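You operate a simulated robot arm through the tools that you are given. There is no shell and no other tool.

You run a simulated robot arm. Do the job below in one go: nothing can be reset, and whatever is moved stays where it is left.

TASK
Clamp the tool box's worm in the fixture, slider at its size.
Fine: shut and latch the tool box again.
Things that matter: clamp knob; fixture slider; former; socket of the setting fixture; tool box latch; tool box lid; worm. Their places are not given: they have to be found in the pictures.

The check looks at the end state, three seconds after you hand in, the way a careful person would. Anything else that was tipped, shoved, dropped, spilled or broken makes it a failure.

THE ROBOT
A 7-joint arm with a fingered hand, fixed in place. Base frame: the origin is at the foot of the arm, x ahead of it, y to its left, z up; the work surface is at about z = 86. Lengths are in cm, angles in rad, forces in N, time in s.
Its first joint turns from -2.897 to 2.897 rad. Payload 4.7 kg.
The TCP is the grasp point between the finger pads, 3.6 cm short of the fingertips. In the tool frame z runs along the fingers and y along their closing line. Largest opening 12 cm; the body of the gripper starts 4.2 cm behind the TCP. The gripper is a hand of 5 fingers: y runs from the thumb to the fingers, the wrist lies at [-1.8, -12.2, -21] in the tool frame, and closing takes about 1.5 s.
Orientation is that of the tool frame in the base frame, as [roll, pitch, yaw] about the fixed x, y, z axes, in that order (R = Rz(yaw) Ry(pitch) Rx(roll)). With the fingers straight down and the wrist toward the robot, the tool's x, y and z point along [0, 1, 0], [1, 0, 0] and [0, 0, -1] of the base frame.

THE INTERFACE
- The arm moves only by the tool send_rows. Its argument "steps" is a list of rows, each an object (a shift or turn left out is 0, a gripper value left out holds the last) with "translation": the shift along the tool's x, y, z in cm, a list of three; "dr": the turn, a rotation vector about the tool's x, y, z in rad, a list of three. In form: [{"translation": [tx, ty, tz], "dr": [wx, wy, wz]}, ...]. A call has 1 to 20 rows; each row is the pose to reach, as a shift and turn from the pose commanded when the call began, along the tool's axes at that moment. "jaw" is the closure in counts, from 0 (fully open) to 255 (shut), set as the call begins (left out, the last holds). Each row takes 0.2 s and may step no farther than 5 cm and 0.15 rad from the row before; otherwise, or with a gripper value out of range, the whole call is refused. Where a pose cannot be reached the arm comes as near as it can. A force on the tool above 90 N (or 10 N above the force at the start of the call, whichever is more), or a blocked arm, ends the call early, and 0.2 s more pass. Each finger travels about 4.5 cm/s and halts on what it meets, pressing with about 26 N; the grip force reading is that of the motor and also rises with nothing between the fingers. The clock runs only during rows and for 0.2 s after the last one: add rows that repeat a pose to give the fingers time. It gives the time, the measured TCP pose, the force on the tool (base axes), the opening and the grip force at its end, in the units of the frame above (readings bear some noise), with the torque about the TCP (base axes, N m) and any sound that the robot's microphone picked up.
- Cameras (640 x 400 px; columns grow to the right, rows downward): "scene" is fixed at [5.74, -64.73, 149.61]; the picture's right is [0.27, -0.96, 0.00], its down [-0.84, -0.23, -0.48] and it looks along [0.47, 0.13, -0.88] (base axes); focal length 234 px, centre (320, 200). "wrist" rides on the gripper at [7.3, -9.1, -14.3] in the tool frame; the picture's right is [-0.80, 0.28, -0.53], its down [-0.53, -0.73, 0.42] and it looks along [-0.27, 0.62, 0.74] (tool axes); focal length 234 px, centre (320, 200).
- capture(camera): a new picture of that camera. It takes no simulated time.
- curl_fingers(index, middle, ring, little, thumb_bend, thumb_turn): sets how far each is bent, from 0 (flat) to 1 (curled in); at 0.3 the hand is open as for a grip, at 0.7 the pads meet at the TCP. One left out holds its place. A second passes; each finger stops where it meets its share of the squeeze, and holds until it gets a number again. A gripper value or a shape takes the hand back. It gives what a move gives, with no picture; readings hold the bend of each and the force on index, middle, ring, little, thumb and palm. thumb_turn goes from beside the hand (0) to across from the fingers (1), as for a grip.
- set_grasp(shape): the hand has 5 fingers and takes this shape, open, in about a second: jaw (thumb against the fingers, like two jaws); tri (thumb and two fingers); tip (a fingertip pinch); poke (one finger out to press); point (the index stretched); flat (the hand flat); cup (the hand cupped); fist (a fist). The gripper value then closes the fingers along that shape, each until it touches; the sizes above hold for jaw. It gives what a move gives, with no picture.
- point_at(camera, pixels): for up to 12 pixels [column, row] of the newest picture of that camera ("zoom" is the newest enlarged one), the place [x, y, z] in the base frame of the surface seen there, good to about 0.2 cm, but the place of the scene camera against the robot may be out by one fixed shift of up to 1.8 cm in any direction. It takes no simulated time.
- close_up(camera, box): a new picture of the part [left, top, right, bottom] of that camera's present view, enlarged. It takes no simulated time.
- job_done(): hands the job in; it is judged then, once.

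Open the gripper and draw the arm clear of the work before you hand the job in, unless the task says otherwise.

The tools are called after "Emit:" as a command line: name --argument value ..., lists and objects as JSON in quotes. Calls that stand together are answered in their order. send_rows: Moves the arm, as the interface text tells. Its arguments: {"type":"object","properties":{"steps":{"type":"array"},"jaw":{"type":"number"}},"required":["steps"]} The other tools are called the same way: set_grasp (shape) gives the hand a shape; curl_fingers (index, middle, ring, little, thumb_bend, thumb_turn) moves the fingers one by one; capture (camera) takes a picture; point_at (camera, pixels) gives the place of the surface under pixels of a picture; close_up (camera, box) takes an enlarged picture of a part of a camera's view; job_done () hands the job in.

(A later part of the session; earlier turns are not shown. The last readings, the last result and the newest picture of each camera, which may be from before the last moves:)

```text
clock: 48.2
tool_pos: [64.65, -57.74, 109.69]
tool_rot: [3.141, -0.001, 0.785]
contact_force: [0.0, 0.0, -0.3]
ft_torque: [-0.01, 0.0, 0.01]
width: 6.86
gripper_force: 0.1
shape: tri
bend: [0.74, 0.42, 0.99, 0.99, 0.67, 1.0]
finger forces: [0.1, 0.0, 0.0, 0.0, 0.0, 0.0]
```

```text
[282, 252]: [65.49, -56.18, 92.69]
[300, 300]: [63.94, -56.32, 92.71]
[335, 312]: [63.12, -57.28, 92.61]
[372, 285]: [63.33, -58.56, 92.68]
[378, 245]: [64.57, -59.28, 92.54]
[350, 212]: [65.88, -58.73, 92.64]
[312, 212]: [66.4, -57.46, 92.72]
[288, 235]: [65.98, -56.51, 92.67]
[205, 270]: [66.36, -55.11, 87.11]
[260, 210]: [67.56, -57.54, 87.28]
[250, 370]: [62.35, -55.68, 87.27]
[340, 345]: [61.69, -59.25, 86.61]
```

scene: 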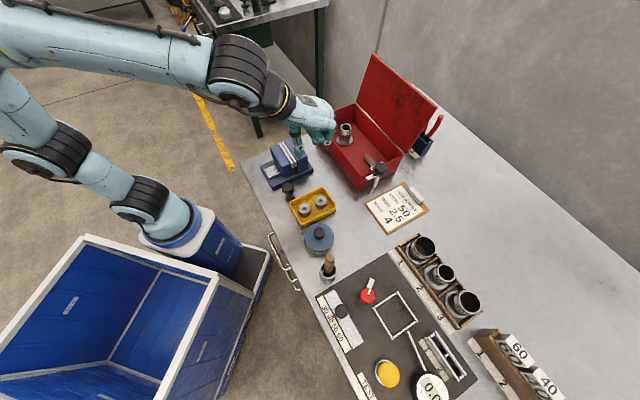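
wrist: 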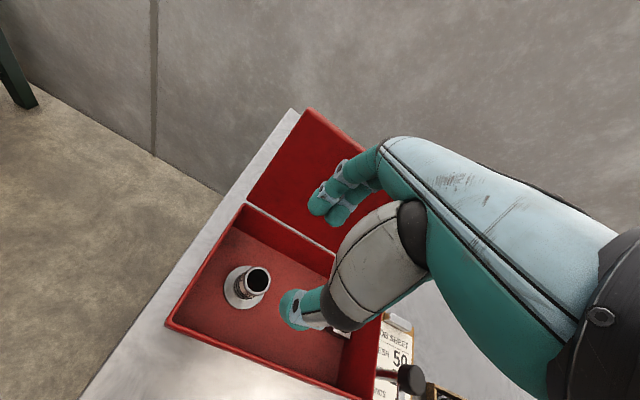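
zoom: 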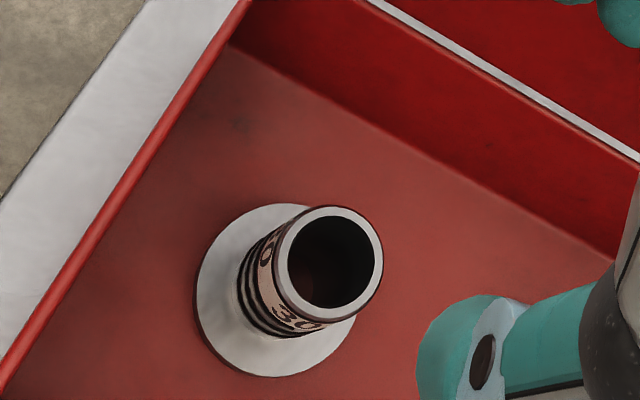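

Worm axis at (64.8,-57.6). Descend around the tube to TCP z≈92.

Emit:
send_rows --steps '[{"translation": [0.1, 0.18, 4]}, {"translation": [0.1, 0.18, 8]}, {"translation": [0.1, 0.18, 11]}, {"translation": [0.1, 0.18, 14]}, {"translation": [0.1, 0.18, 16]}, {"translation": [0.1, 0.18, 17.7]}, {"translation": [0.1, 0.18, 17.7]}]'

Emit:
capture --camera "wrist"

Emit:
close_up --camera "scene" --box '[280, 60, 420, 200]'

```text
clock: 49.8
tool_pos: [65.03, -57.59, 91.6]
tool_rot: [-3.139, 0.0, 0.786]
contact_force: [-4.7, 5.8, -1.9]
ft_torque: [0.05, 0.03, -0.06]
width: 6.59
gripper_force: 0.0
shape: tri
bend: [0.74, 0.45, 0.99, 0.99, 0.67, 1.0]
finger forces: [0.1, 7.2, 0.0, 0.1, 0.0, 0.0]
```

```text
taken
```

wrist: 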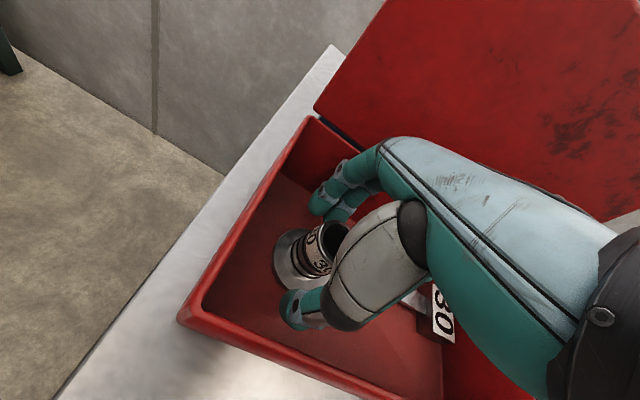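

```text
2.86 times, centred on (350, 130) of scene
```

zoom: 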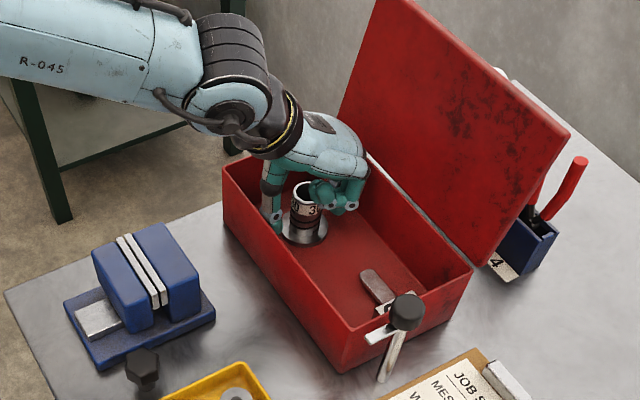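

The middle finger lightly touches the back wall (7 N). Shift slightly back toward the robot and close on the tube.

Emit:
send_rows --jaw 255 --steps '[{"translation": [0, -0.3, 0]}, {"translation": [0, -0.3, 0]}, {"translation": [0, -0.3, 0]}, {"translation": [0, -0.3, 0]}, {"translation": [0, -0.3, 0]}, {"translation": [0, -0.3, 0]}, {"translation": [0, -0.3, 0]}, {"translation": [0, -0.3, 0]}]'

Emit:
capture --camera "wrist"

Emit:
close_up --camera "scene" --box '[310, 90, 390, 170]'

```text
clock: 51.6
tool_pos: [64.73, -57.46, 91.89]
tool_rot: [3.141, 0.001, 0.785]
contact_force: [0.3, -0.1, -0.4]
ft_torque: [-0.06, -0.1, -0.03]
width: 2.75
gripper_force: 25.4
shape: tri
bend: [0.73, 0.52, 1.0, 1.0, 0.74, 1.0]
finger forces: [15.5, 8.2, 0.0, 0.1, 22.2, 0.1]
```

```text
taken
```

wrist: 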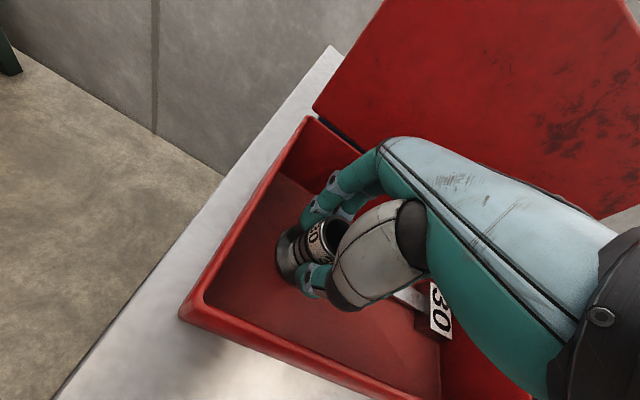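

```text
5.00 times, centred on (350, 130) of scene
```

zoom: 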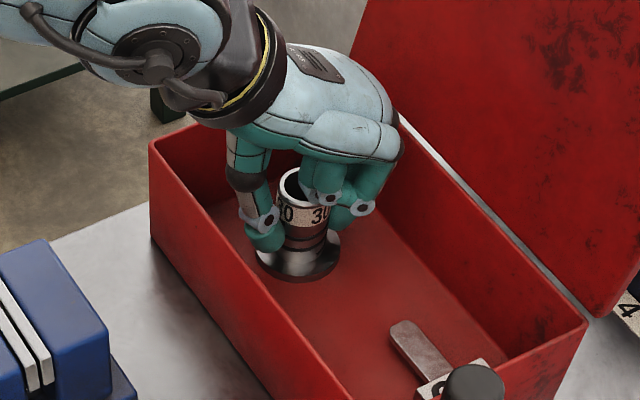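

Firm three-point grip on the tube. Lift straight up about 13 cm.

Emit:
send_rows --steps '[{"translation": [0, 0, -1]}, {"translation": [0, 0, -2.5]}, {"translation": [0, 0, -5]}, {"translation": [0, 0, -8]}, {"translation": [0, 0, -11]}, {"translation": [0, 0, -14]}, {"translation": [0, 0, -14]}]'

Emit:
capture --camera "wrist"

Emit:
close_up --camera "scene" --box '[290, 40, 430, 190]'

```text
clock: 53.2
tool_pos: [64.63, -57.3, 106.05]
tool_rot: [-3.141, -0.001, 0.785]
contact_force: [0.3, 0.2, -2.9]
ft_torque: [0.04, 0.0, -0.01]
width: 2.72
gripper_force: 26.1
shape: tri
bend: [0.73, 0.52, 1.0, 1.0, 0.74, 1.0]
finger forces: [14.6, 8.6, 0.0, 0.1, 22.5, 0.0]
```

```text
taken
```

wrist: 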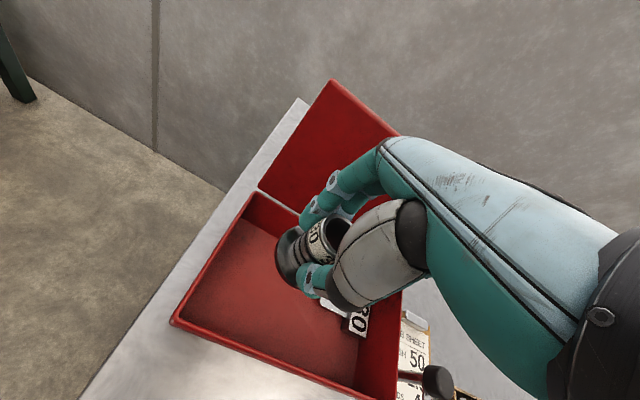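

```text
2.67 times, centred on (360, 115) of scene
```

zoom: 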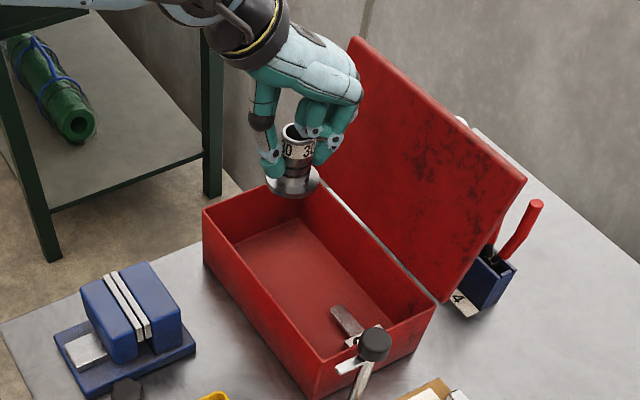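

The worm is held upright. Carry it at z≈112 over to above the fixture socket (≈(13.1,-80.8)).

Emit:
send_rows --steps '[{"translation": [0, 0, -3]}, {"translation": [-2, -0.8, -6]}, {"translation": [-5.5, -2.1, -6]}, {"translation": [-9.2, -3.5, -6]}, {"translation": [-13, -4.9, -6]}, {"translation": [-16.8, -6.3, -6]}, {"translation": [-20.6, -7.7, -6]}, {"translation": [-24.4, -9.1, -6]}, {"translation": [-28.2, -10.5, -6]}, {"translation": [-32, -11.9, -6]}, {"translation": [-35.8, -13.3, -6]}, {"translation": [-39.6, -14.7, -6]}, {"translation": [-43.4, -16.2, -6]}, {"translation": [-47, -17.6, -6]}, {"translation": [-50.4, -18.8, -6]}, {"translation": [-52.3, -19.5, -6]}, {"translation": [-53, -19.8, -6]}, {"translation": [-53, -19.8, -6]}]'

Emit:
capture --camera "wrist"

Emit:
capture --camera "scene"

```text
clock: 57.0
tool_pos: [13.15, -80.67, 112.0]
tool_rot: [-3.141, -0.001, 0.785]
contact_force: [0.2, -0.4, -2.8]
ft_torque: [0.01, 0.0, 0.03]
width: 2.67
gripper_force: 25.5
shape: tri
bend: [0.73, 0.52, 1.0, 1.0, 0.74, 1.0]
finger forces: [14.7, 8.9, 0.0, 0.1, 22.3, 0.0]
```

```text
taken
```

wrist: 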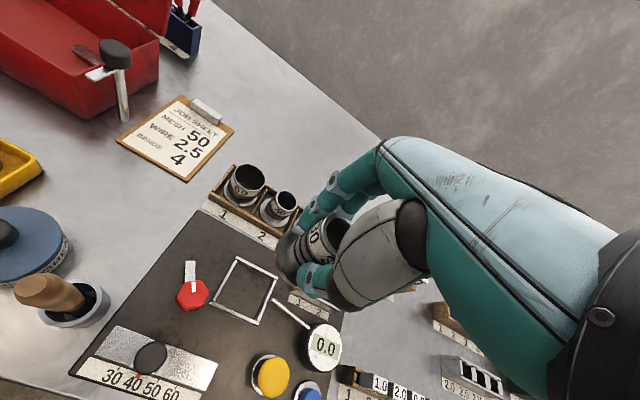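

```text
taken
```

scene: 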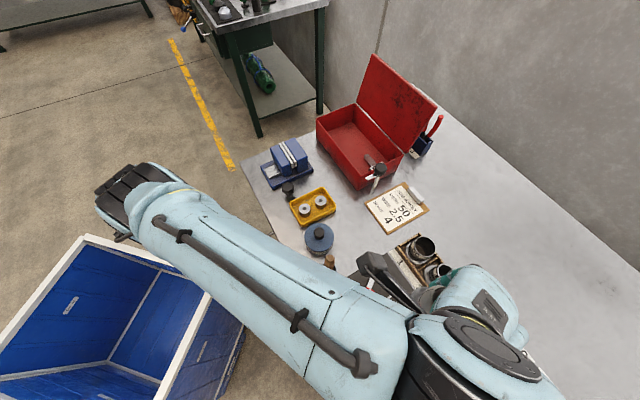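

The wrist camera now sees the fixture well: socket frame at (245,290), red clamp knob (192,293), slider (150,357). Zoom and measure.

Emit:
close_up --camera "wrist" --box '[160, 230, 320, 340]'

Emit:
point_at --camera "zoom" --pixels '[[305, 105], [465, 180], [405, 375], [215, 305], [340, 240], [385, 140], [265, 200], [130, 250], [128, 130], [120, 190], [435, 270], [310, 340]]'

Emit:
close_up --camera "wrist" --box '[60, 310, 230, 400]'

Emit:
point_at --camera "zoom" --pixels '[[340, 180], [290, 185], [395, 180], [340, 130], [205, 275], [270, 290], [345, 310], [415, 330], [285, 255], [180, 60], [565, 230], [330, 260]]'

```text
3.64 times, centred on (240, 285) of wrist
```

zoom: 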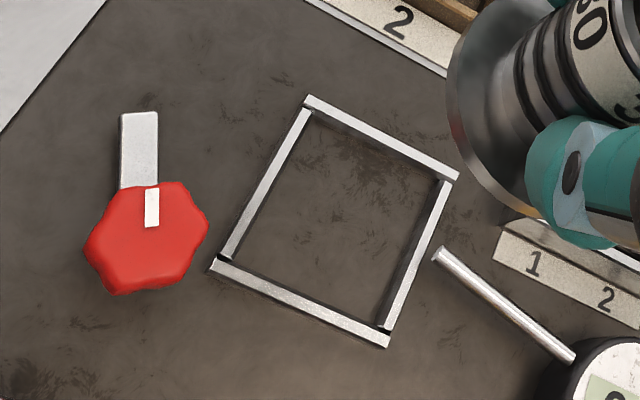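

```text
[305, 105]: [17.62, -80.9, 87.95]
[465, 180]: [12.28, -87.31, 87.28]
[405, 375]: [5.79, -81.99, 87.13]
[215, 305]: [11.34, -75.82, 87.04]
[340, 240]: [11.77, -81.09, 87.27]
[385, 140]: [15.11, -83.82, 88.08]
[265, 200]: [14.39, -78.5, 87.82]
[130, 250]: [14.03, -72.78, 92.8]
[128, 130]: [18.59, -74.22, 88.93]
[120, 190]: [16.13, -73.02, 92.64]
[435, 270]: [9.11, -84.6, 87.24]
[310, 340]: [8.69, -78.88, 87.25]
```

```text
3.76 times, centred on (145, 355) of wrist
```

zoom: 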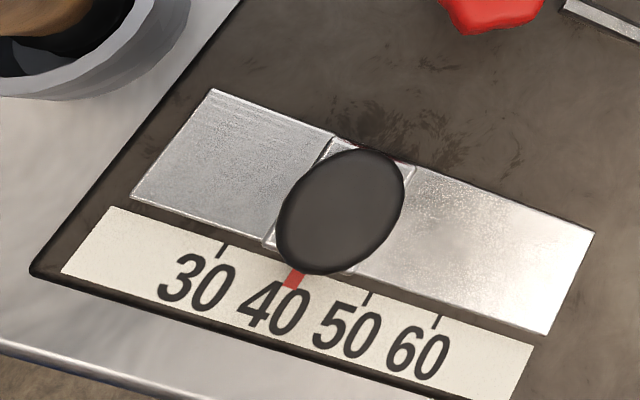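

```text
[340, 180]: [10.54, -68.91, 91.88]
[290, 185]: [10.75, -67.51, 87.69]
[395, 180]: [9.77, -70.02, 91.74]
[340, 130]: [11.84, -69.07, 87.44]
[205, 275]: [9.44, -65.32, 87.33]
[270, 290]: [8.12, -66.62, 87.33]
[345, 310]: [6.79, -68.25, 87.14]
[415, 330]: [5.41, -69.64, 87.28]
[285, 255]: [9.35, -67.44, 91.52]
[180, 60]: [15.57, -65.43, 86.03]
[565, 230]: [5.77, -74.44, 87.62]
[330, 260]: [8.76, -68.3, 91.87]
```

Emit:
close_up --camera "wrist" --box '[160, 230, 320, 340]'

Emit:
point_at --camera "zoom" --pixels '[[312, 101], [453, 176], [386, 340], [216, 264], [415, 255], [300, 303], [275, 170], [350, 122], [430, 164], [232, 275], [372, 333], [228, 245]]'

Emit:
point_at --camera "zoom" --pixels '[[140, 115], [125, 118], [155, 118], [140, 180], [147, 240], [90, 245], [205, 225], [150, 290], [115, 290], [150, 210], [290, 250], [380, 230]]'

```text
3.64 times, centred on (240, 285) of wrist
```

zoom: 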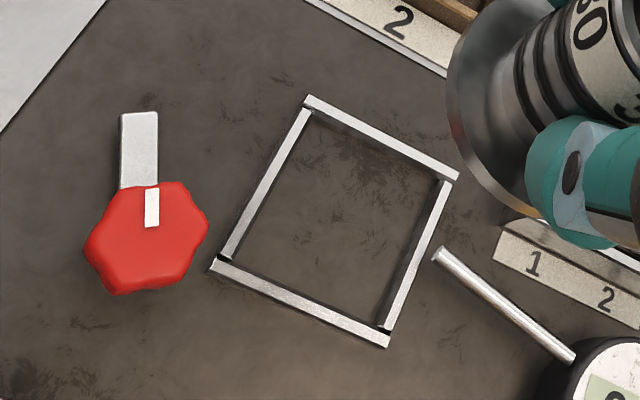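

```text
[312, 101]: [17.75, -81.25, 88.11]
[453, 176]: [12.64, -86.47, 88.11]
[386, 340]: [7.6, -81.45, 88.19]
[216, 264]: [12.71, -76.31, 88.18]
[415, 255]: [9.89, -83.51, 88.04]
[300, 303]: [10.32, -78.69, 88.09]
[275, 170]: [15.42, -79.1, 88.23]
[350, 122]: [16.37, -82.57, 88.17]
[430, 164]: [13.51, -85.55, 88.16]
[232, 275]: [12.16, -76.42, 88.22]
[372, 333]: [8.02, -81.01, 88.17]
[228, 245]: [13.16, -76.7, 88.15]
```

```text
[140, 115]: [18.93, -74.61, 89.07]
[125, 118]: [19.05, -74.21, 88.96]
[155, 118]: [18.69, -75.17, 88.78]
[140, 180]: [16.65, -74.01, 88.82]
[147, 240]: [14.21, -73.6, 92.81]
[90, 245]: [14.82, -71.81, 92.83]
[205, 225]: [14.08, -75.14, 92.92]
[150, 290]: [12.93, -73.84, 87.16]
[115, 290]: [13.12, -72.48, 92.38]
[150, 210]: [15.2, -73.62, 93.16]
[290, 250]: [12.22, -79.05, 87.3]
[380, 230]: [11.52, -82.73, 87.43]
```

Socket centre ≈ (12.65,-81.3), bars' top z≈88.1, inner width ≈6.5. Now measure where the worm sits in the hand.

Emit:
close_up --camera "wrist" --box '[265, 190, 365, 310]'

Emit:
point_at --camera "zoom" --pixels '[[170, 130], [130, 160], [105, 210], [110, 260], [140, 310], [180, 340], [155, 200], [200, 270], [250, 160], [340, 110], [300, 190], [270, 115]]'

```text
3.33 times, centred on (315, 250) of wrist
```

zoom: 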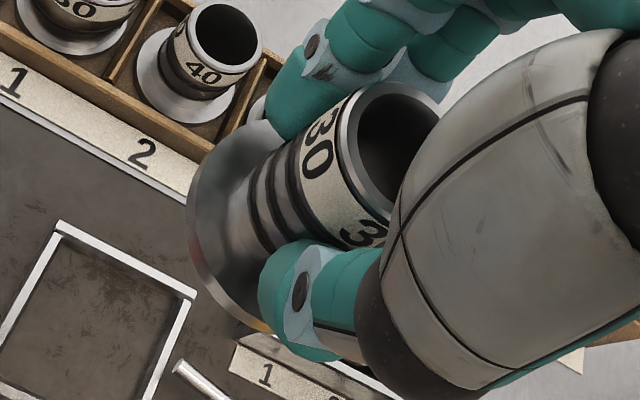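

```text
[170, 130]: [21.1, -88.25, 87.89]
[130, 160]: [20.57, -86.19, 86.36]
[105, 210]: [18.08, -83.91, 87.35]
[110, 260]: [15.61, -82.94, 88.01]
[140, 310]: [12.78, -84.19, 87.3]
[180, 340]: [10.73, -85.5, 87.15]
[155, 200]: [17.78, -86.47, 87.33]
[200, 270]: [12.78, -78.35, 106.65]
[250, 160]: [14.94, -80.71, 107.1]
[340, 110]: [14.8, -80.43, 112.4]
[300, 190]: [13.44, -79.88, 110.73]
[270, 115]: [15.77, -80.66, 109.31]
```

Emit:
point_at --camera "zoom" --pixels '[[344, 130], [350, 165], [365, 195], [380, 212], [355, 100], [375, 88], [405, 84], [425, 92], [348, 150], [395, 86]]'

Emit:
point_at --camera "zoom" --pixels '[[192, 210], [200, 250], [215, 285], [245, 320], [205, 170], [225, 145], [255, 125], [198, 230], [230, 305], [212, 155]]'

```text
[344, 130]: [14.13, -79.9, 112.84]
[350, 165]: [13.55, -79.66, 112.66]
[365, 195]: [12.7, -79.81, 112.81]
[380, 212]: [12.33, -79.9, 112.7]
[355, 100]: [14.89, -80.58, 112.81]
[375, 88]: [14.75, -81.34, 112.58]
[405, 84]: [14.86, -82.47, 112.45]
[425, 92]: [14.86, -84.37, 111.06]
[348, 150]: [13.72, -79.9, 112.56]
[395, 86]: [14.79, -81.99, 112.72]
```

```text
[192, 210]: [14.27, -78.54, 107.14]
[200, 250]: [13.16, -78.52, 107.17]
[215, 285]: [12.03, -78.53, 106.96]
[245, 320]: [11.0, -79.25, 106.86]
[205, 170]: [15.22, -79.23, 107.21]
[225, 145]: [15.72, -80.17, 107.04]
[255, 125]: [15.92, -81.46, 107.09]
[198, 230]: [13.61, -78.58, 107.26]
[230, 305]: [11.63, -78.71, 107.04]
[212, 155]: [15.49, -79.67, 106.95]
```

Worm centre in hand ≈ (13.1,-81.25), upright, flange bottom 5.6 cm below the TCP. Check heights of the neighbours (slot rack and dial gauge) before going down.

Emit:
point_at --camera "wrist" --pixels '[[323, 347], [315, 335], [340, 345], [292, 315], [310, 307], [325, 300], [335, 308], [285, 195], [300, 205], [270, 220], [395, 290], [322, 375]]'

Emit:
close_up --camera "wrist" --box '[240, 290, 400, 400]'

```text
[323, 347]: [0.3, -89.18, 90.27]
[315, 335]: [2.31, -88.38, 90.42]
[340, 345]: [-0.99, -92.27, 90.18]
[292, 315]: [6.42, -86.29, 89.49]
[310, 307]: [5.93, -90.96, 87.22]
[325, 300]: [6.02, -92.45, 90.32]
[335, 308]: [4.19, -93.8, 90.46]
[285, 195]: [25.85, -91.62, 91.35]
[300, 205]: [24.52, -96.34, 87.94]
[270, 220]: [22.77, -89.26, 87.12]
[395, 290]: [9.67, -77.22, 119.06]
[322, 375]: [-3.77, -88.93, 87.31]
```

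```text
3.64 times, centred on (320, 345) of wrist
```

zoom: 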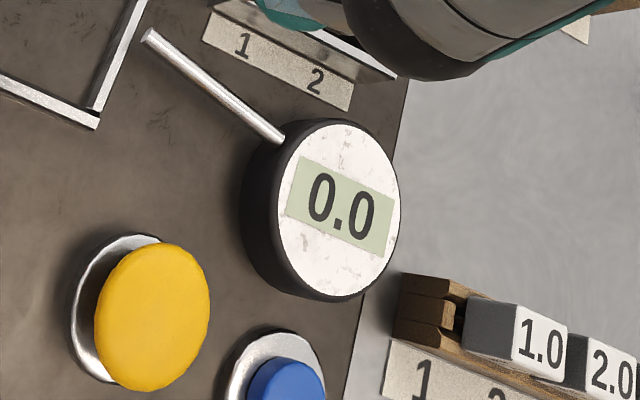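

Neighbours are all below z≈90.5, fine. Shift the worm over the socket centre and descend to TCP z≈97 to recheck.

Emit:
send_rows --steps '[{"translation": [-0.38, -0.28, 3]}, {"translation": [-0.38, -0.28, 6.5]}, {"translation": [-0.38, -0.28, 10]}, {"translation": [-0.38, -0.28, 13]}, {"translation": [-0.38, -0.28, 15]}, {"translation": [-0.38, -0.28, 15]}]'

Emit:
close_up --camera "wrist" --box '[200, 180, 360, 320]'

Emit:
capture --camera "wrist"

```text
clock: 58.4
tool_pos: [12.72, -81.02, 96.87]
tool_rot: [-3.141, 0.0, 0.785]
contact_force: [-0.3, 0.4, -3.4]
ft_torque: [0.03, 0.03, 0.01]
width: 2.68
gripper_force: 25.7
shape: tri
bend: [0.73, 0.52, 1.0, 1.0, 0.74, 1.0]
finger forces: [14.6, 8.9, 0.0, 0.0, 22.2, 0.1]
```

```text
2.86 times, centred on (280, 250) of wrist
```

zoom: 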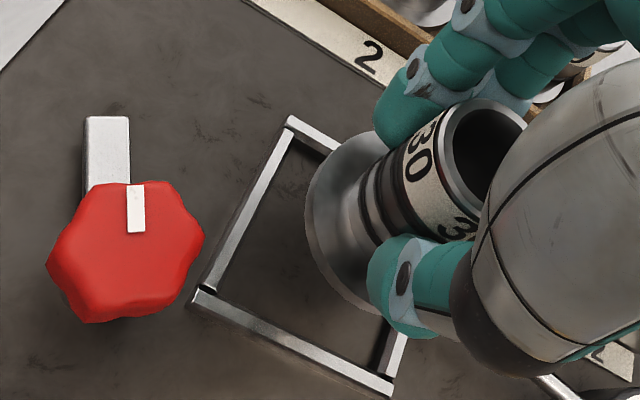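

```text
taken
```

wrist: 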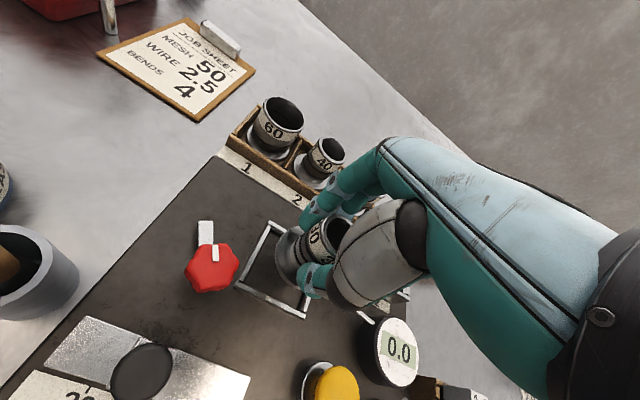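

Emit:
point_at --camera "zoom" --pixels '[[311, 205], [309, 232], [320, 268], [340, 295], [330, 166], [352, 144], [375, 136], [365, 309]]'

Emit:
point_at --camera "zoom" --pixels '[[290, 120], [325, 142], [280, 160], [245, 215], [215, 275], [205, 295], [260, 327], [320, 357], [385, 390], [395, 350], [388, 380]]'

```text
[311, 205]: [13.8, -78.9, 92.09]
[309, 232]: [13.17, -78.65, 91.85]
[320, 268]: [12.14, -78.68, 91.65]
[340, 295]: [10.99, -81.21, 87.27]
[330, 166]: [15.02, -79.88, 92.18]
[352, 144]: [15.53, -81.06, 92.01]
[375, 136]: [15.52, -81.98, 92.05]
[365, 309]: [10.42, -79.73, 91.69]
```

```text
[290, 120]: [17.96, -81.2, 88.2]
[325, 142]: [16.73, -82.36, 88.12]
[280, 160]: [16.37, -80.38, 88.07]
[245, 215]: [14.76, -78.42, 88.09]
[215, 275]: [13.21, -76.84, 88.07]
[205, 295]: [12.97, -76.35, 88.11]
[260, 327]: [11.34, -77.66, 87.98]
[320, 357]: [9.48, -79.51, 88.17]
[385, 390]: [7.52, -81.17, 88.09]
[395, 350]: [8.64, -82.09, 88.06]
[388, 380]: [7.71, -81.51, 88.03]
```

Flange centre is within ~0.1 cm of the socket centre. Lower slowly into the socket.

Emit:
send_rows --steps '[{"translation": [0, -0.1, 1.5]}, {"translation": [0, -0.1, 2.5]}, {"translation": [0, -0.1, 3.2]}, {"translation": [0, -0.1, 3.6]}, {"translation": [0, -0.1, 3.9]}, {"translation": [0, -0.1, 4.1]}, {"translation": [0, -0.1, 4.1]}]'

Emit:
close_up --camera "wrist" --box '[200, 180, 360, 320]'

```text
clock: 60.0
tool_pos: [12.69, -80.97, 92.82]
tool_rot: [-3.14, 0.0, 0.785]
contact_force: [0.6, -0.1, -2.4]
ft_torque: [0.06, 0.0, 0.01]
width: 2.69
gripper_force: 26.0
shape: tri
bend: [0.73, 0.52, 1.0, 1.0, 0.74, 1.0]
finger forces: [14.5, 8.9, 0.0, 0.0, 22.2, 0.0]
```

```text
2.86 times, centred on (280, 250) of wrist
```

zoom: 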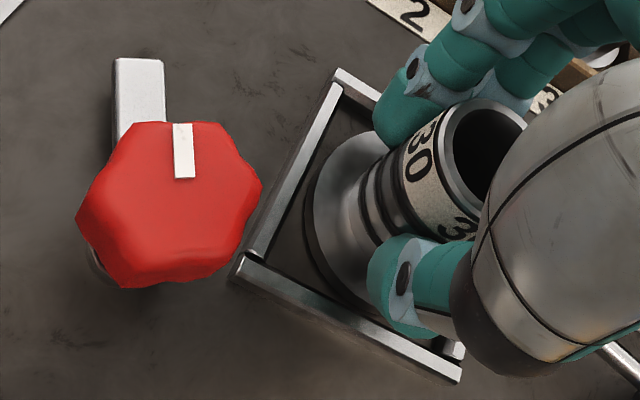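

It's inside the frame; still hanging (−2.4 N weight). Lower a little more until it touches.

Emit:
send_rows --steps '[{"translation": [0, 0, 0.1]}, {"translation": [0, 0, 0.2]}, {"translation": [0, 0, 0.3]}, {"translation": [0, 0, 0.3]}]'

Emit:
close_up --camera "wrist" --box '[240, 190, 340, 320]'

Emit:
point_at --camera "zoom" --pixels '[[260, 170], [245, 220], [250, 250], [300, 160], [210, 240], [180, 270], [260, 310]]'

```text
clock: 61.0
tool_pos: [12.67, -80.72, 92.71]
tool_rot: [3.14, 0.001, 0.787]
contact_force: [-0.5, -0.5, 4.3]
ft_torque: [-0.08, -0.13, -0.01]
width: 2.7
gripper_force: 25.9
shape: tri
bend: [0.73, 0.52, 1.0, 1.0, 0.74, 1.0]
finger forces: [15.0, 8.9, 0.0, 0.1, 23.6, 0.0]
```

```text
3.08 times, centred on (290, 255) of wrist
```

zoom: 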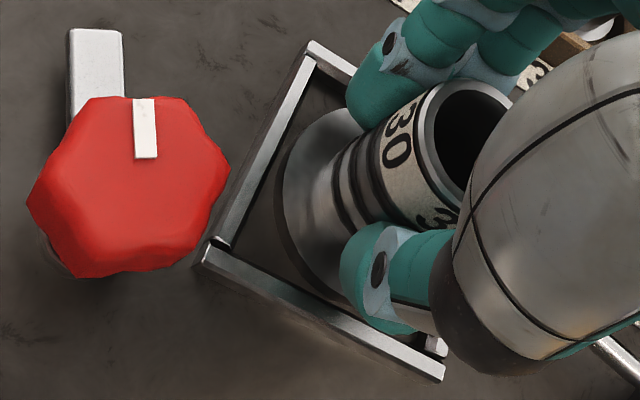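

```text
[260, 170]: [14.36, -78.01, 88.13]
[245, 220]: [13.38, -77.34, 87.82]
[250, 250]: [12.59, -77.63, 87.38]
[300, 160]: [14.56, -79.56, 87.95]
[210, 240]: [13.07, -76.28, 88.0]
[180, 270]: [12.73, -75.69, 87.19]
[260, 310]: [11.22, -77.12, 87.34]
```

Seated: flange top (≈87.95) is below the frame bars. Release by opening partway, then rise.

Emit:
send_rows --jaw 90 --steps '[{"translation": [0, 0, 0]}, {"translation": [0, 0, 0]}, {"translation": [0, 0, 0]}, {"translation": [0, 0, 0]}, {"translation": [0, 0, 0]}, {"translation": [0, 0, -2]}, {"translation": [0, 0, -5]}, {"translation": [0, 0, -9]}, {"translation": [0, 0, -13]}, {"translation": [0, 0, -13]}]'

Emit:
capture --camera "wrist"

Emit:
close_up --camera "wrist" --box '[160, 210, 320, 340]'

```text
clock: 63.2
tool_pos: [12.61, -80.96, 105.66]
tool_rot: [-3.141, 0.002, 0.786]
contact_force: [-1.1, -0.6, 0.4]
ft_torque: [0.0, -0.02, 0.02]
width: 7.73
gripper_force: 0.0
shape: tri
bend: [0.73, 0.39, 0.99, 0.99, 0.63, 1.0]
finger forces: [0.1, 0.1, 0.1, 0.1, 0.0, 0.0]
```

```text
taken
```

wrist: 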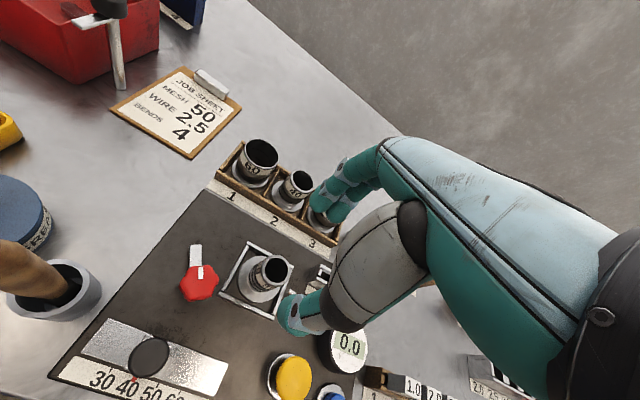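

```text
3.08 times, centred on (240, 275) of wrist
```

zoom: 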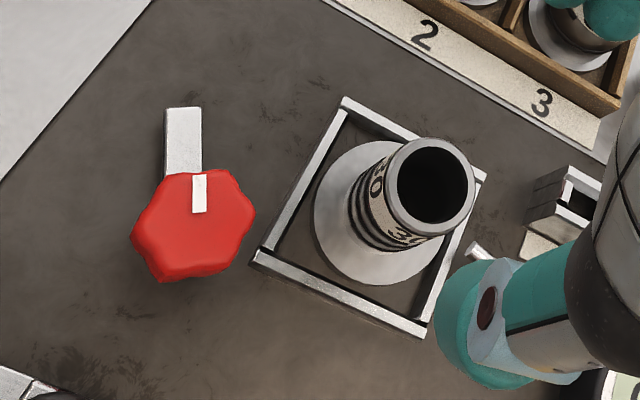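

The worm sits upright in the socket. Next the slider: zoom on the scale and measure ticks and knob.

Emit:
close_up --camera "wrist" --box '[50, 310, 240, 400]'

Emit:
point_at --camera "zoom" --pixels '[[282, 238], [370, 262], [340, 150], [300, 160], [385, 140], [340, 110], [335, 195], [120, 100], [590, 190], [240, 200], [450, 240], [180, 200]]'

```text
3.37 times, centred on (145, 355) of wrist
```

zoom: 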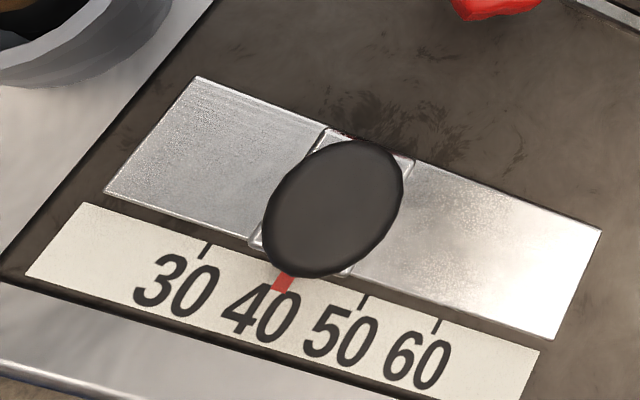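

```text
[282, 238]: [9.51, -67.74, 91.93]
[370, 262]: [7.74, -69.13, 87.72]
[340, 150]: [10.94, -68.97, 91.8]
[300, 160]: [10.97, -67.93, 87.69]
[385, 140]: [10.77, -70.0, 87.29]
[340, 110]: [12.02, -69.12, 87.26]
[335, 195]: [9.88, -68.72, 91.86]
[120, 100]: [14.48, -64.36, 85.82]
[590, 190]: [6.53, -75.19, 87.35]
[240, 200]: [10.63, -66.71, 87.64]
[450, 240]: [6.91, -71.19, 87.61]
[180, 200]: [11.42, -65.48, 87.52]
```

Emit:
point_at --camera "zoom" --pixels '[[206, 250], [208, 245], [284, 281], [286, 277], [363, 300], [361, 305], [436, 324], [438, 320], [320, 145], [260, 245], [410, 165], [350, 270]]'

Emit:
point_at --camera "zoom" --pixels '[[270, 215], [400, 175], [370, 145], [300, 265], [350, 245], [330, 205], [195, 85], [110, 190], [590, 235], [550, 330]]'

```text
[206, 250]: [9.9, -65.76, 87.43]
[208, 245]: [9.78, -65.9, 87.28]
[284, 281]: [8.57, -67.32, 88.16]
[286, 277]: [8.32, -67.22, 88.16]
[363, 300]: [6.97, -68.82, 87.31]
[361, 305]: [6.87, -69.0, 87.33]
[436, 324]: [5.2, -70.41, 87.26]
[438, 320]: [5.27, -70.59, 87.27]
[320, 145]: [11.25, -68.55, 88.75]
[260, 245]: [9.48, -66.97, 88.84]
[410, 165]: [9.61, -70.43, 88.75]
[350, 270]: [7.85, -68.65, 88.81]
```

```text
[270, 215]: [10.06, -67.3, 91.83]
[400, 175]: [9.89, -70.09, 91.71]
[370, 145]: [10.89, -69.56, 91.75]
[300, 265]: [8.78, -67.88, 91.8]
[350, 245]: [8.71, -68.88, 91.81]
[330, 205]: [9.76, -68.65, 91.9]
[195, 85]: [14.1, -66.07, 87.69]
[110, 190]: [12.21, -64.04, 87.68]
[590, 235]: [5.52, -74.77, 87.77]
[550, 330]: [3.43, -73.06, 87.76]
```

Ticks: 30 at u≈-39.6, pointer at ≈40 (u≈-41.6); the slider must go ≈2.1 cm toward 30. The slider knob centre is ≈(9.85,-68.7), top z=91.9. I'll take the tip shape, turn to yaw 0 (so the index clears the red knob), and move above it.

Emit:
set_grasp --shape "tip"

Emit:
send_rows --steps '[{"translation": [1, -1.7, 0], "dr": [0, 0, 0.13]}, {"translation": [2.2, -3.5, 0], "dr": [0, 0, 0.26]}, {"translation": [3.4, -5.3, 0], "dr": [0, 0, 0.39]}, {"translation": [4.5, -7.1, 0], "dr": [0, 0, 0.52]}, {"translation": [5.6, -8.9, 0], "dr": [0, 0, 0.65]}, {"translation": [6.7, -10.57, 0], "dr": [0, 0, 0.785]}, {"translation": [6.7, -10.57, 0], "dr": [0, 0, 0.785]}]'

Emit:
capture --camera "wrist"

Emit:
capture --camera "scene"

```text
clock: 64.1
tool_pos: [12.69, -80.88, 105.54]
tool_rot: [3.141, 0.001, 0.786]
contact_force: [-0.5, -0.3, -0.2]
ft_torque: [0.02, -0.02, 0.01]
width: 11.98
gripper_force: 0.0
shape: tip
bend: [0.3, 0.98, 0.99, 0.99, 0.3, 0.98]
finger forces: [0.1, 0.0, 0.0, 0.1, 0.0, 0.1]
```

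```text
clock: 65.7
tool_pos: [10.04, -68.52, 105.59]
tool_rot: [3.141, -0.001, -0.001]
contact_force: [0.3, 0.0, 0.9]
ft_torque: [-0.01, 0.02, 0.01]
width: 11.99
gripper_force: 0.0
shape: tip
bend: [0.3, 0.98, 0.99, 0.99, 0.3, 0.98]
finger forces: [0.0, 0.0, 0.1, 0.0, 0.0, 0.0]
```

```text
taken
```

wrist: 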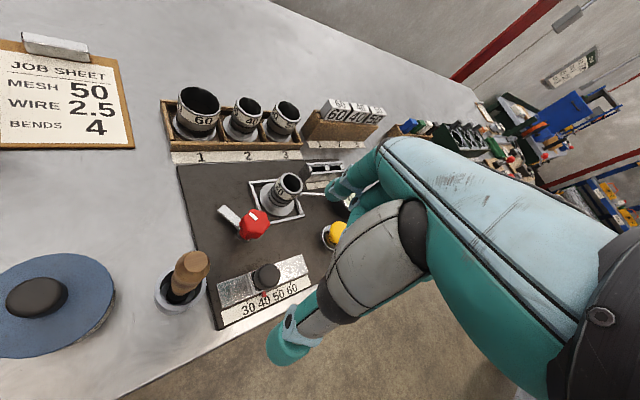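

```text
taken
```

scene: 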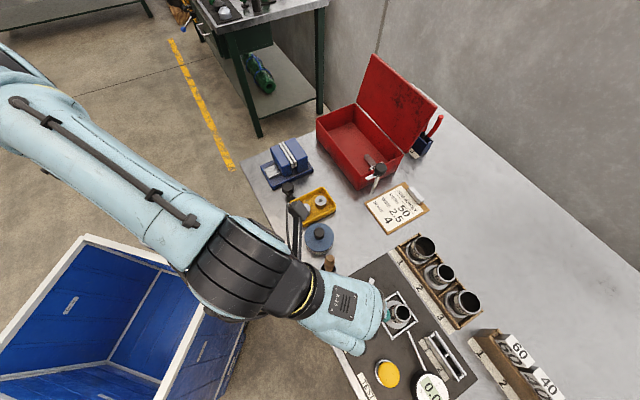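

Emit:
close_up --camera "wrist" --box '[200, 240, 330, 340]'

Emit:
point_at --camera "zoom" --pixels '[[325, 140], [265, 145], [385, 155], [325, 110], [325, 175], [313, 230], [315, 245], [225, 280], [355, 250], [440, 225], [300, 215], [410, 195]]'

```text
4.00 times, centred on (265, 290) of wrist
```

zoom: 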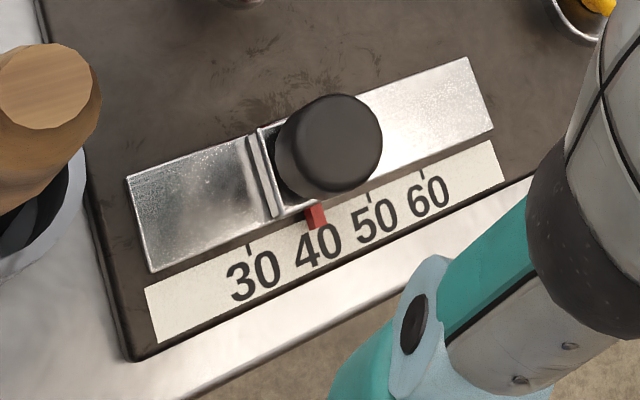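

```text
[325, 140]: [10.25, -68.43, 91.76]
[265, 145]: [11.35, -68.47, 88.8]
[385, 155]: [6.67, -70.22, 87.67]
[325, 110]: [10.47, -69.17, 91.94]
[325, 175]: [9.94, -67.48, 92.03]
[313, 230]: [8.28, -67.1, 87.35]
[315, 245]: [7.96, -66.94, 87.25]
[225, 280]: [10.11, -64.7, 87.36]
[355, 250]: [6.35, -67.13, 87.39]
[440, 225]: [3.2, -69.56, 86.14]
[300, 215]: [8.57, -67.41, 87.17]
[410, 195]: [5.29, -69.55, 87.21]
```

Emit:
point_at --camera "wrist" --pixels '[[195, 260], [183, 285], [165, 290], [250, 222], [232, 215], [330, 232], [288, 182]]'

Emit:
send_rows --steps '[{"translation": [0, 0, 4]}, {"translation": [0, 0, 8]}, {"translation": [0, 0, 11]}, {"translation": [0, 0, 12.7]}, {"translation": [0, 0, 12.7]}]'

Emit:
close_up --camera "wrist" --box '[220, 160, 400, 340]'

```text
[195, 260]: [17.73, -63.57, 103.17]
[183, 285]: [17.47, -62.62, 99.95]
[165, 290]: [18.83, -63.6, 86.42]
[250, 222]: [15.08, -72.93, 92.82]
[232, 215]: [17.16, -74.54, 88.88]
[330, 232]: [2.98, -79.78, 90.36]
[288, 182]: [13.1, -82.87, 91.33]
```

```text
clock: 66.9
tool_pos: [9.99, -68.62, 92.87]
tool_rot: [-3.141, 0.0, 0.0]
contact_force: [0.8, 0.3, 0.3]
ft_torque: [-0.01, 0.0, 0.03]
width: 12.0
gripper_force: 0.2
shape: tip
bend: [0.3, 0.98, 0.99, 0.99, 0.3, 0.98]
finger forces: [0.0, 0.0, 0.0, 0.0, 0.0, 0.1]
```

```text
2.22 times, centred on (310, 250) of wrist
```

zoom: 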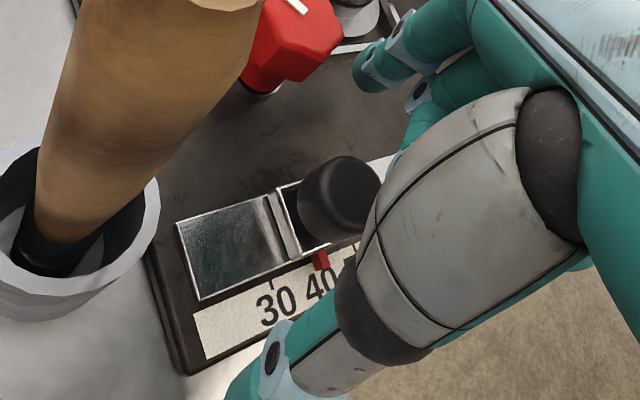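

The knob is between thumb and index, and the brush handle is clear. Close on the slider knob.

Emit:
send_rows --jaw 255 --steps '[{"translation": [0, 0, 0]}, {"translation": [0, 0, 0]}, {"translation": [0, 0, 0]}, {"translation": [0, 0, 0]}, {"translation": [0, 0, 0]}, {"translation": [0, 0, 0]}, {"translation": [0, 0, 0]}, {"translation": [0, 0, 0]}]'

Emit:
close_up --camera "wrist" --box '[220, 160, 400, 340]'

```text
clock: 68.7
tool_pos: [10.03, -68.61, 92.88]
tool_rot: [3.141, 0.0, 0.0]
contact_force: [0.9, -0.3, -0.8]
ft_torque: [-0.03, -0.02, -0.02]
width: 2.45
gripper_force: 25.9
shape: tip
bend: [0.73, 1.0, 1.0, 1.0, 0.74, 1.0]
finger forces: [23.0, 0.0, 0.0, 0.0, 22.6, 0.0]
```

```text
2.22 times, centred on (310, 250) of wrist
```

zoom: 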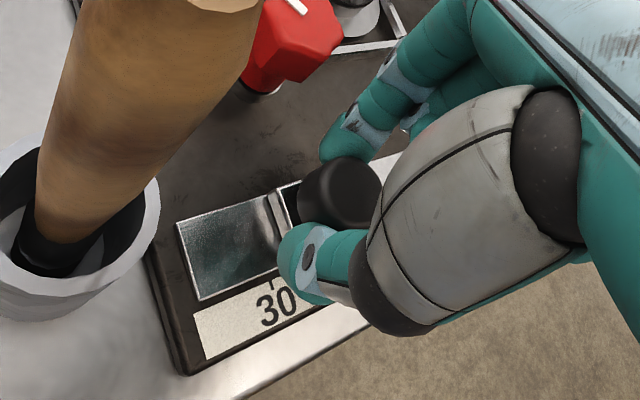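

Gripped (23 N). Drag the slider 2.1 cm along the track toward 30.

Emit:
send_rows --steps '[{"translation": [0.3, -0.3, 0]}, {"translation": [0.6, -0.6, 0]}, {"translation": [0.9, -0.9, 0]}, {"translation": [1.2, -1.22, 0]}, {"translation": [1.47, -1.5, 0]}, {"translation": [1.47, -1.5, 0]}]'

Emit:
close_up --camera "wrist" --box '[220, 160, 400, 340]'

```text
clock: 70.1
tool_pos: [11.51, -67.21, 92.86]
tool_rot: [3.141, 0.001, 0.002]
contact_force: [3.9, 0.4, 1.0]
ft_torque: [-0.01, -0.13, 0.05]
width: 2.47
gripper_force: 26.0
shape: tip
bend: [0.73, 1.0, 1.0, 1.0, 0.74, 1.0]
finger forces: [25.1, 0.1, 0.1, 0.0, 24.5, 0.0]
```

```text
2.22 times, centred on (310, 250) of wrist
```

zoom: 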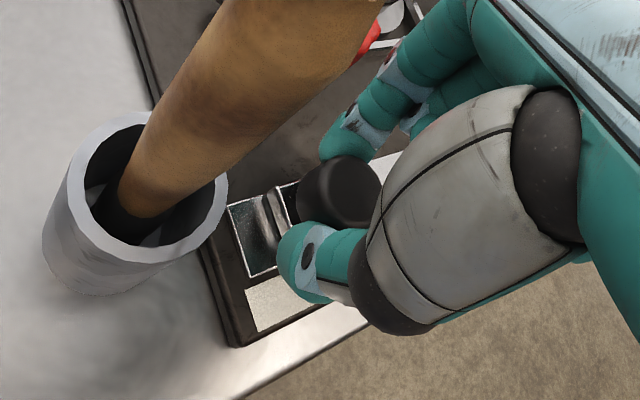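

The slider moved with the hand. Open and rise to read the pointer.

Emit:
send_rows --jaw 0 --steps '[{"translation": [0, 0, 0]}, {"translation": [0, 0, 0]}, {"translation": [0, 0, 0]}, {"translation": [0, 0, 0]}, {"translation": [0, 0, 0]}, {"translation": [0, 0, 0]}, {"translation": [0, 0, -3]}, {"translation": [0, 0, -7]}, {"translation": [0, 0, -11]}, {"translation": [-1.5, 1.5, -13]}, {"translation": [-1.5, 1.5, -13]}]'

Emit:
close_up --camera "wrist" --box '[200, 240, 330, 340]'

Emit:
capture --camera "scene"

```text
clock: 72.5
tool_pos: [9.91, -68.66, 105.83]
tool_rot: [3.14, 0.0, -0.002]
contact_force: [0.0, 0.5, -0.6]
ft_torque: [0.03, 0.0, -0.01]
width: 11.96
gripper_force: 0.1
shape: tip
bend: [0.3, 0.98, 0.99, 0.99, 0.3, 0.98]
finger forces: [0.1, 0.0, 0.1, 0.0, 0.1, 0.0]
```

```text
4.00 times, centred on (265, 290) of wrist
```

zoom: 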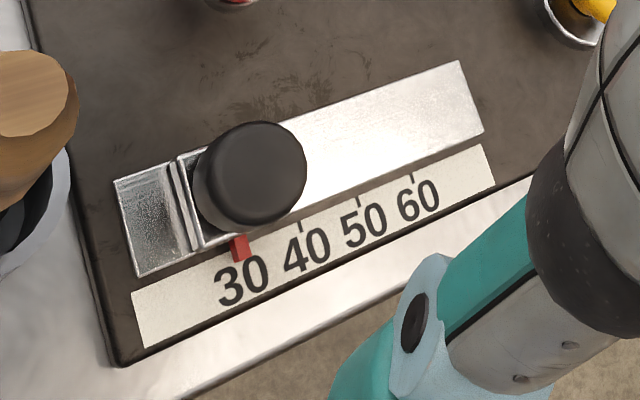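

```text
taken
```

scene: 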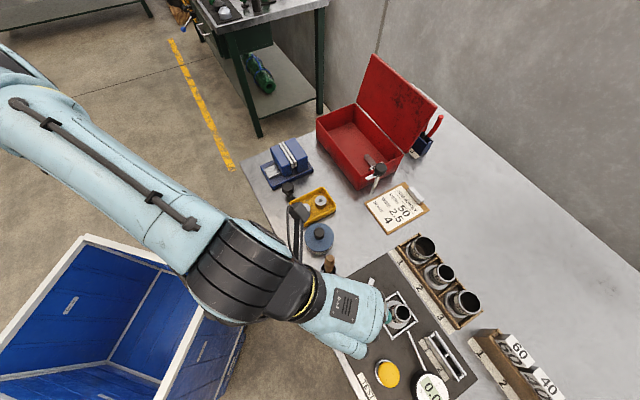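

Emit:
point_at --camera "zoom" --pixels '[[236, 240], [245, 238], [240, 247], [238, 256], [248, 256], [299, 226], [301, 231], [357, 202], [359, 207], [412, 178], [414, 183], [232, 258]]'

Emit:
close_up --camera "wrist" --box '[240, 280, 300, 320]'

```text
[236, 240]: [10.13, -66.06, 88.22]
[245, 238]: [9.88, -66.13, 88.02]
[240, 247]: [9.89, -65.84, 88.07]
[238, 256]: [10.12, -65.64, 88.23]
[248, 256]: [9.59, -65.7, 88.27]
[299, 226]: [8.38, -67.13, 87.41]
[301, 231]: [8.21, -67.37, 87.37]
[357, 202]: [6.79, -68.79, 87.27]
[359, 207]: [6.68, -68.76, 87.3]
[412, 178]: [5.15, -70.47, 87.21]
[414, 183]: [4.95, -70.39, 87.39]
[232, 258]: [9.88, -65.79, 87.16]
```

```text
10.00 times, centred on (270, 300) of wrist
```

zoom: 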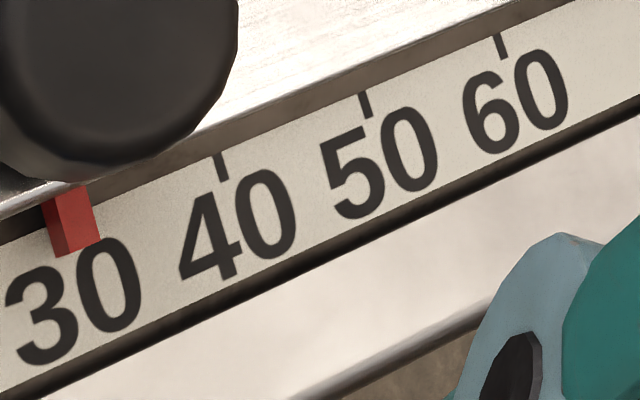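

The pointer sits at about 30. I'll measure more precisely with several points on the pointer and ticks in the 10× zoom.

Emit:
point_at --camera "zoom" --pixels '[[47, 205], [50, 220], [55, 240], [60, 252], [62, 200], [70, 220], [75, 240], [85, 195], [92, 215], [97, 235], [80, 225], [66, 230]]'

Emit:
point_at --camera "zoom" --pixels '[[218, 158], [220, 166], [223, 175], [363, 97], [365, 105], [367, 114], [499, 39], [501, 48], [504, 56]]'

```text
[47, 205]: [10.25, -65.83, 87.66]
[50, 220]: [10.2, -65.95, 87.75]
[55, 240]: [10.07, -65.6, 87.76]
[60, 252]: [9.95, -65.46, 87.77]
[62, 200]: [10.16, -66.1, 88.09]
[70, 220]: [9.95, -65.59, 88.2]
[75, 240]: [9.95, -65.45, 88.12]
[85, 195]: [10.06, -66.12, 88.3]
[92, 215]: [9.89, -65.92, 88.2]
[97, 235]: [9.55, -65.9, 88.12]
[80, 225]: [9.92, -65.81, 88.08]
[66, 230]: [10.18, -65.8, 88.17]
```

```text
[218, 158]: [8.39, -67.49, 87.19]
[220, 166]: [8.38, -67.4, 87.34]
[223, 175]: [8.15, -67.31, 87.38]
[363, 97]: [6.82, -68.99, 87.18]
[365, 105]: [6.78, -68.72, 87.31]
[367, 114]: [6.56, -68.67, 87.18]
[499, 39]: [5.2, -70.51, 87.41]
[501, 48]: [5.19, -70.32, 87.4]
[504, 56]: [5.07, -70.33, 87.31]
```

The slider pointer reads 30 (within ~0.3). Before turning the red clamp knob I need the hand's own geometry (thumb root, palm) to plan clearance from the worm and the brush handle.

Emit:
capture --camera "wrist"

Emit:
point_at --camera "wrist" --pixels '[[290, 340], [320, 300], [345, 310], [340, 270], [370, 240], [400, 215], [415, 240], [390, 280], [430, 280], [380, 150], [360, 190], [375, 200]]'

Emit:
point_at --camera "wrist" --pixels '[[450, 150], [520, 200], [560, 250], [600, 300], [480, 280], [520, 340], [470, 330], [380, 310], [350, 215], [365, 180], [345, 195], [390, 170]]'

```text
taken
```

wrist: 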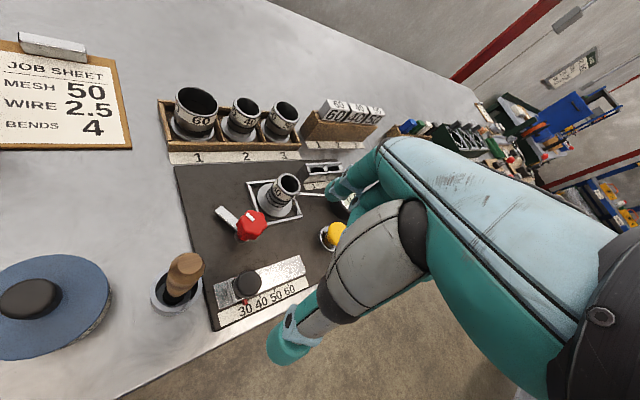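

```text
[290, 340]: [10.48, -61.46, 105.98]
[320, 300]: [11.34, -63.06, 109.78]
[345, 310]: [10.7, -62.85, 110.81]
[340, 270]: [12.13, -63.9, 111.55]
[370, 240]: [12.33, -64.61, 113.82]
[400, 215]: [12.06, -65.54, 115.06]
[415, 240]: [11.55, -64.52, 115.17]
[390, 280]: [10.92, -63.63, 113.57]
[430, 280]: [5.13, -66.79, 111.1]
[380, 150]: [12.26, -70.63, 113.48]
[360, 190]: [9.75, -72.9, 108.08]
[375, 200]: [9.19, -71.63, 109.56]
```

```text
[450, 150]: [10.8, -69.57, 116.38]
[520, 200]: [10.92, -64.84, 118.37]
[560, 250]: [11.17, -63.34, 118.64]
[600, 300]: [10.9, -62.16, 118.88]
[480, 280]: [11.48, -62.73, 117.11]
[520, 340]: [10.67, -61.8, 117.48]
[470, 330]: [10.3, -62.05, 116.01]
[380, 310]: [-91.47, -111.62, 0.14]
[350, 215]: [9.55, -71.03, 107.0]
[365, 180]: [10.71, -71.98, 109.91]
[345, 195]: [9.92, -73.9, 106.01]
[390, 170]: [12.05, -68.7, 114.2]
```

Hand geometry is clear: curled fingers stay ~1 cm above TCP level and the palm clears the brush handle. Measure the red knob and clamp arm precisely.

Emit:
close_up --camera "wrist" --box '[205, 165, 315, 255]'

Emit:
point_at --camera "zoom" --pixels '[[270, 270], [190, 270], [355, 260], [275, 225], [265, 320], [220, 235], [325, 225], [100, 185], [75, 195], [120, 170], [150, 235], [130, 225]]'

Emit:
point_at --camera "zoom" --pixels '[[440, 100], [500, 115], [480, 60], [490, 155], [455, 80], [415, 185], [340, 170], [410, 240], [270, 110], [560, 260], [480, 200], [250, 300]]'

```text
4.44 times, centred on (260, 210) of wrist
```

zoom: 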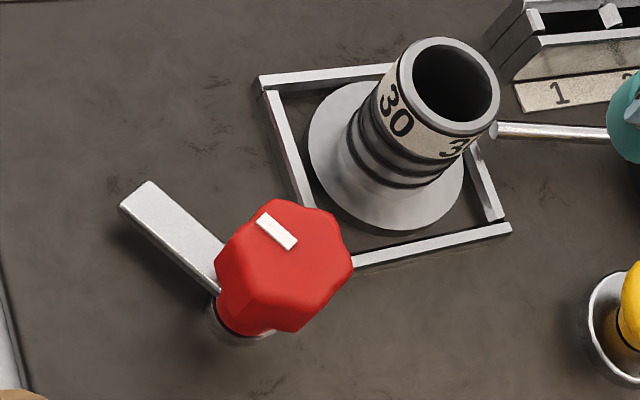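

```text
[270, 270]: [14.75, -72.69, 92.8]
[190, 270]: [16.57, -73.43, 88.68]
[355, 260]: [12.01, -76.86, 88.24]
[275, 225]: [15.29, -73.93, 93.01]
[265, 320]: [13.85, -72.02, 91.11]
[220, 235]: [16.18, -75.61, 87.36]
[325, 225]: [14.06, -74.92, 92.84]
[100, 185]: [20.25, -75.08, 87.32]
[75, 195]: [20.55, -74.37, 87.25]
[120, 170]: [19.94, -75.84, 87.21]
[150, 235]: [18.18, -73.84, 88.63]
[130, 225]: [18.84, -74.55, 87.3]
```

```text
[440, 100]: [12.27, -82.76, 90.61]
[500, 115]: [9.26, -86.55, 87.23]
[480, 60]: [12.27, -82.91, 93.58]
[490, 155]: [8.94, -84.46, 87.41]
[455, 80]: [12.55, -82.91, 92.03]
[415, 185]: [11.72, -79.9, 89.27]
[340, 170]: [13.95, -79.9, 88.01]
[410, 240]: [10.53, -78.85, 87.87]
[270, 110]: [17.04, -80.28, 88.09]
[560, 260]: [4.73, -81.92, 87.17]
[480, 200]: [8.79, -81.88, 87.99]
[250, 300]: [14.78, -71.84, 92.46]
```

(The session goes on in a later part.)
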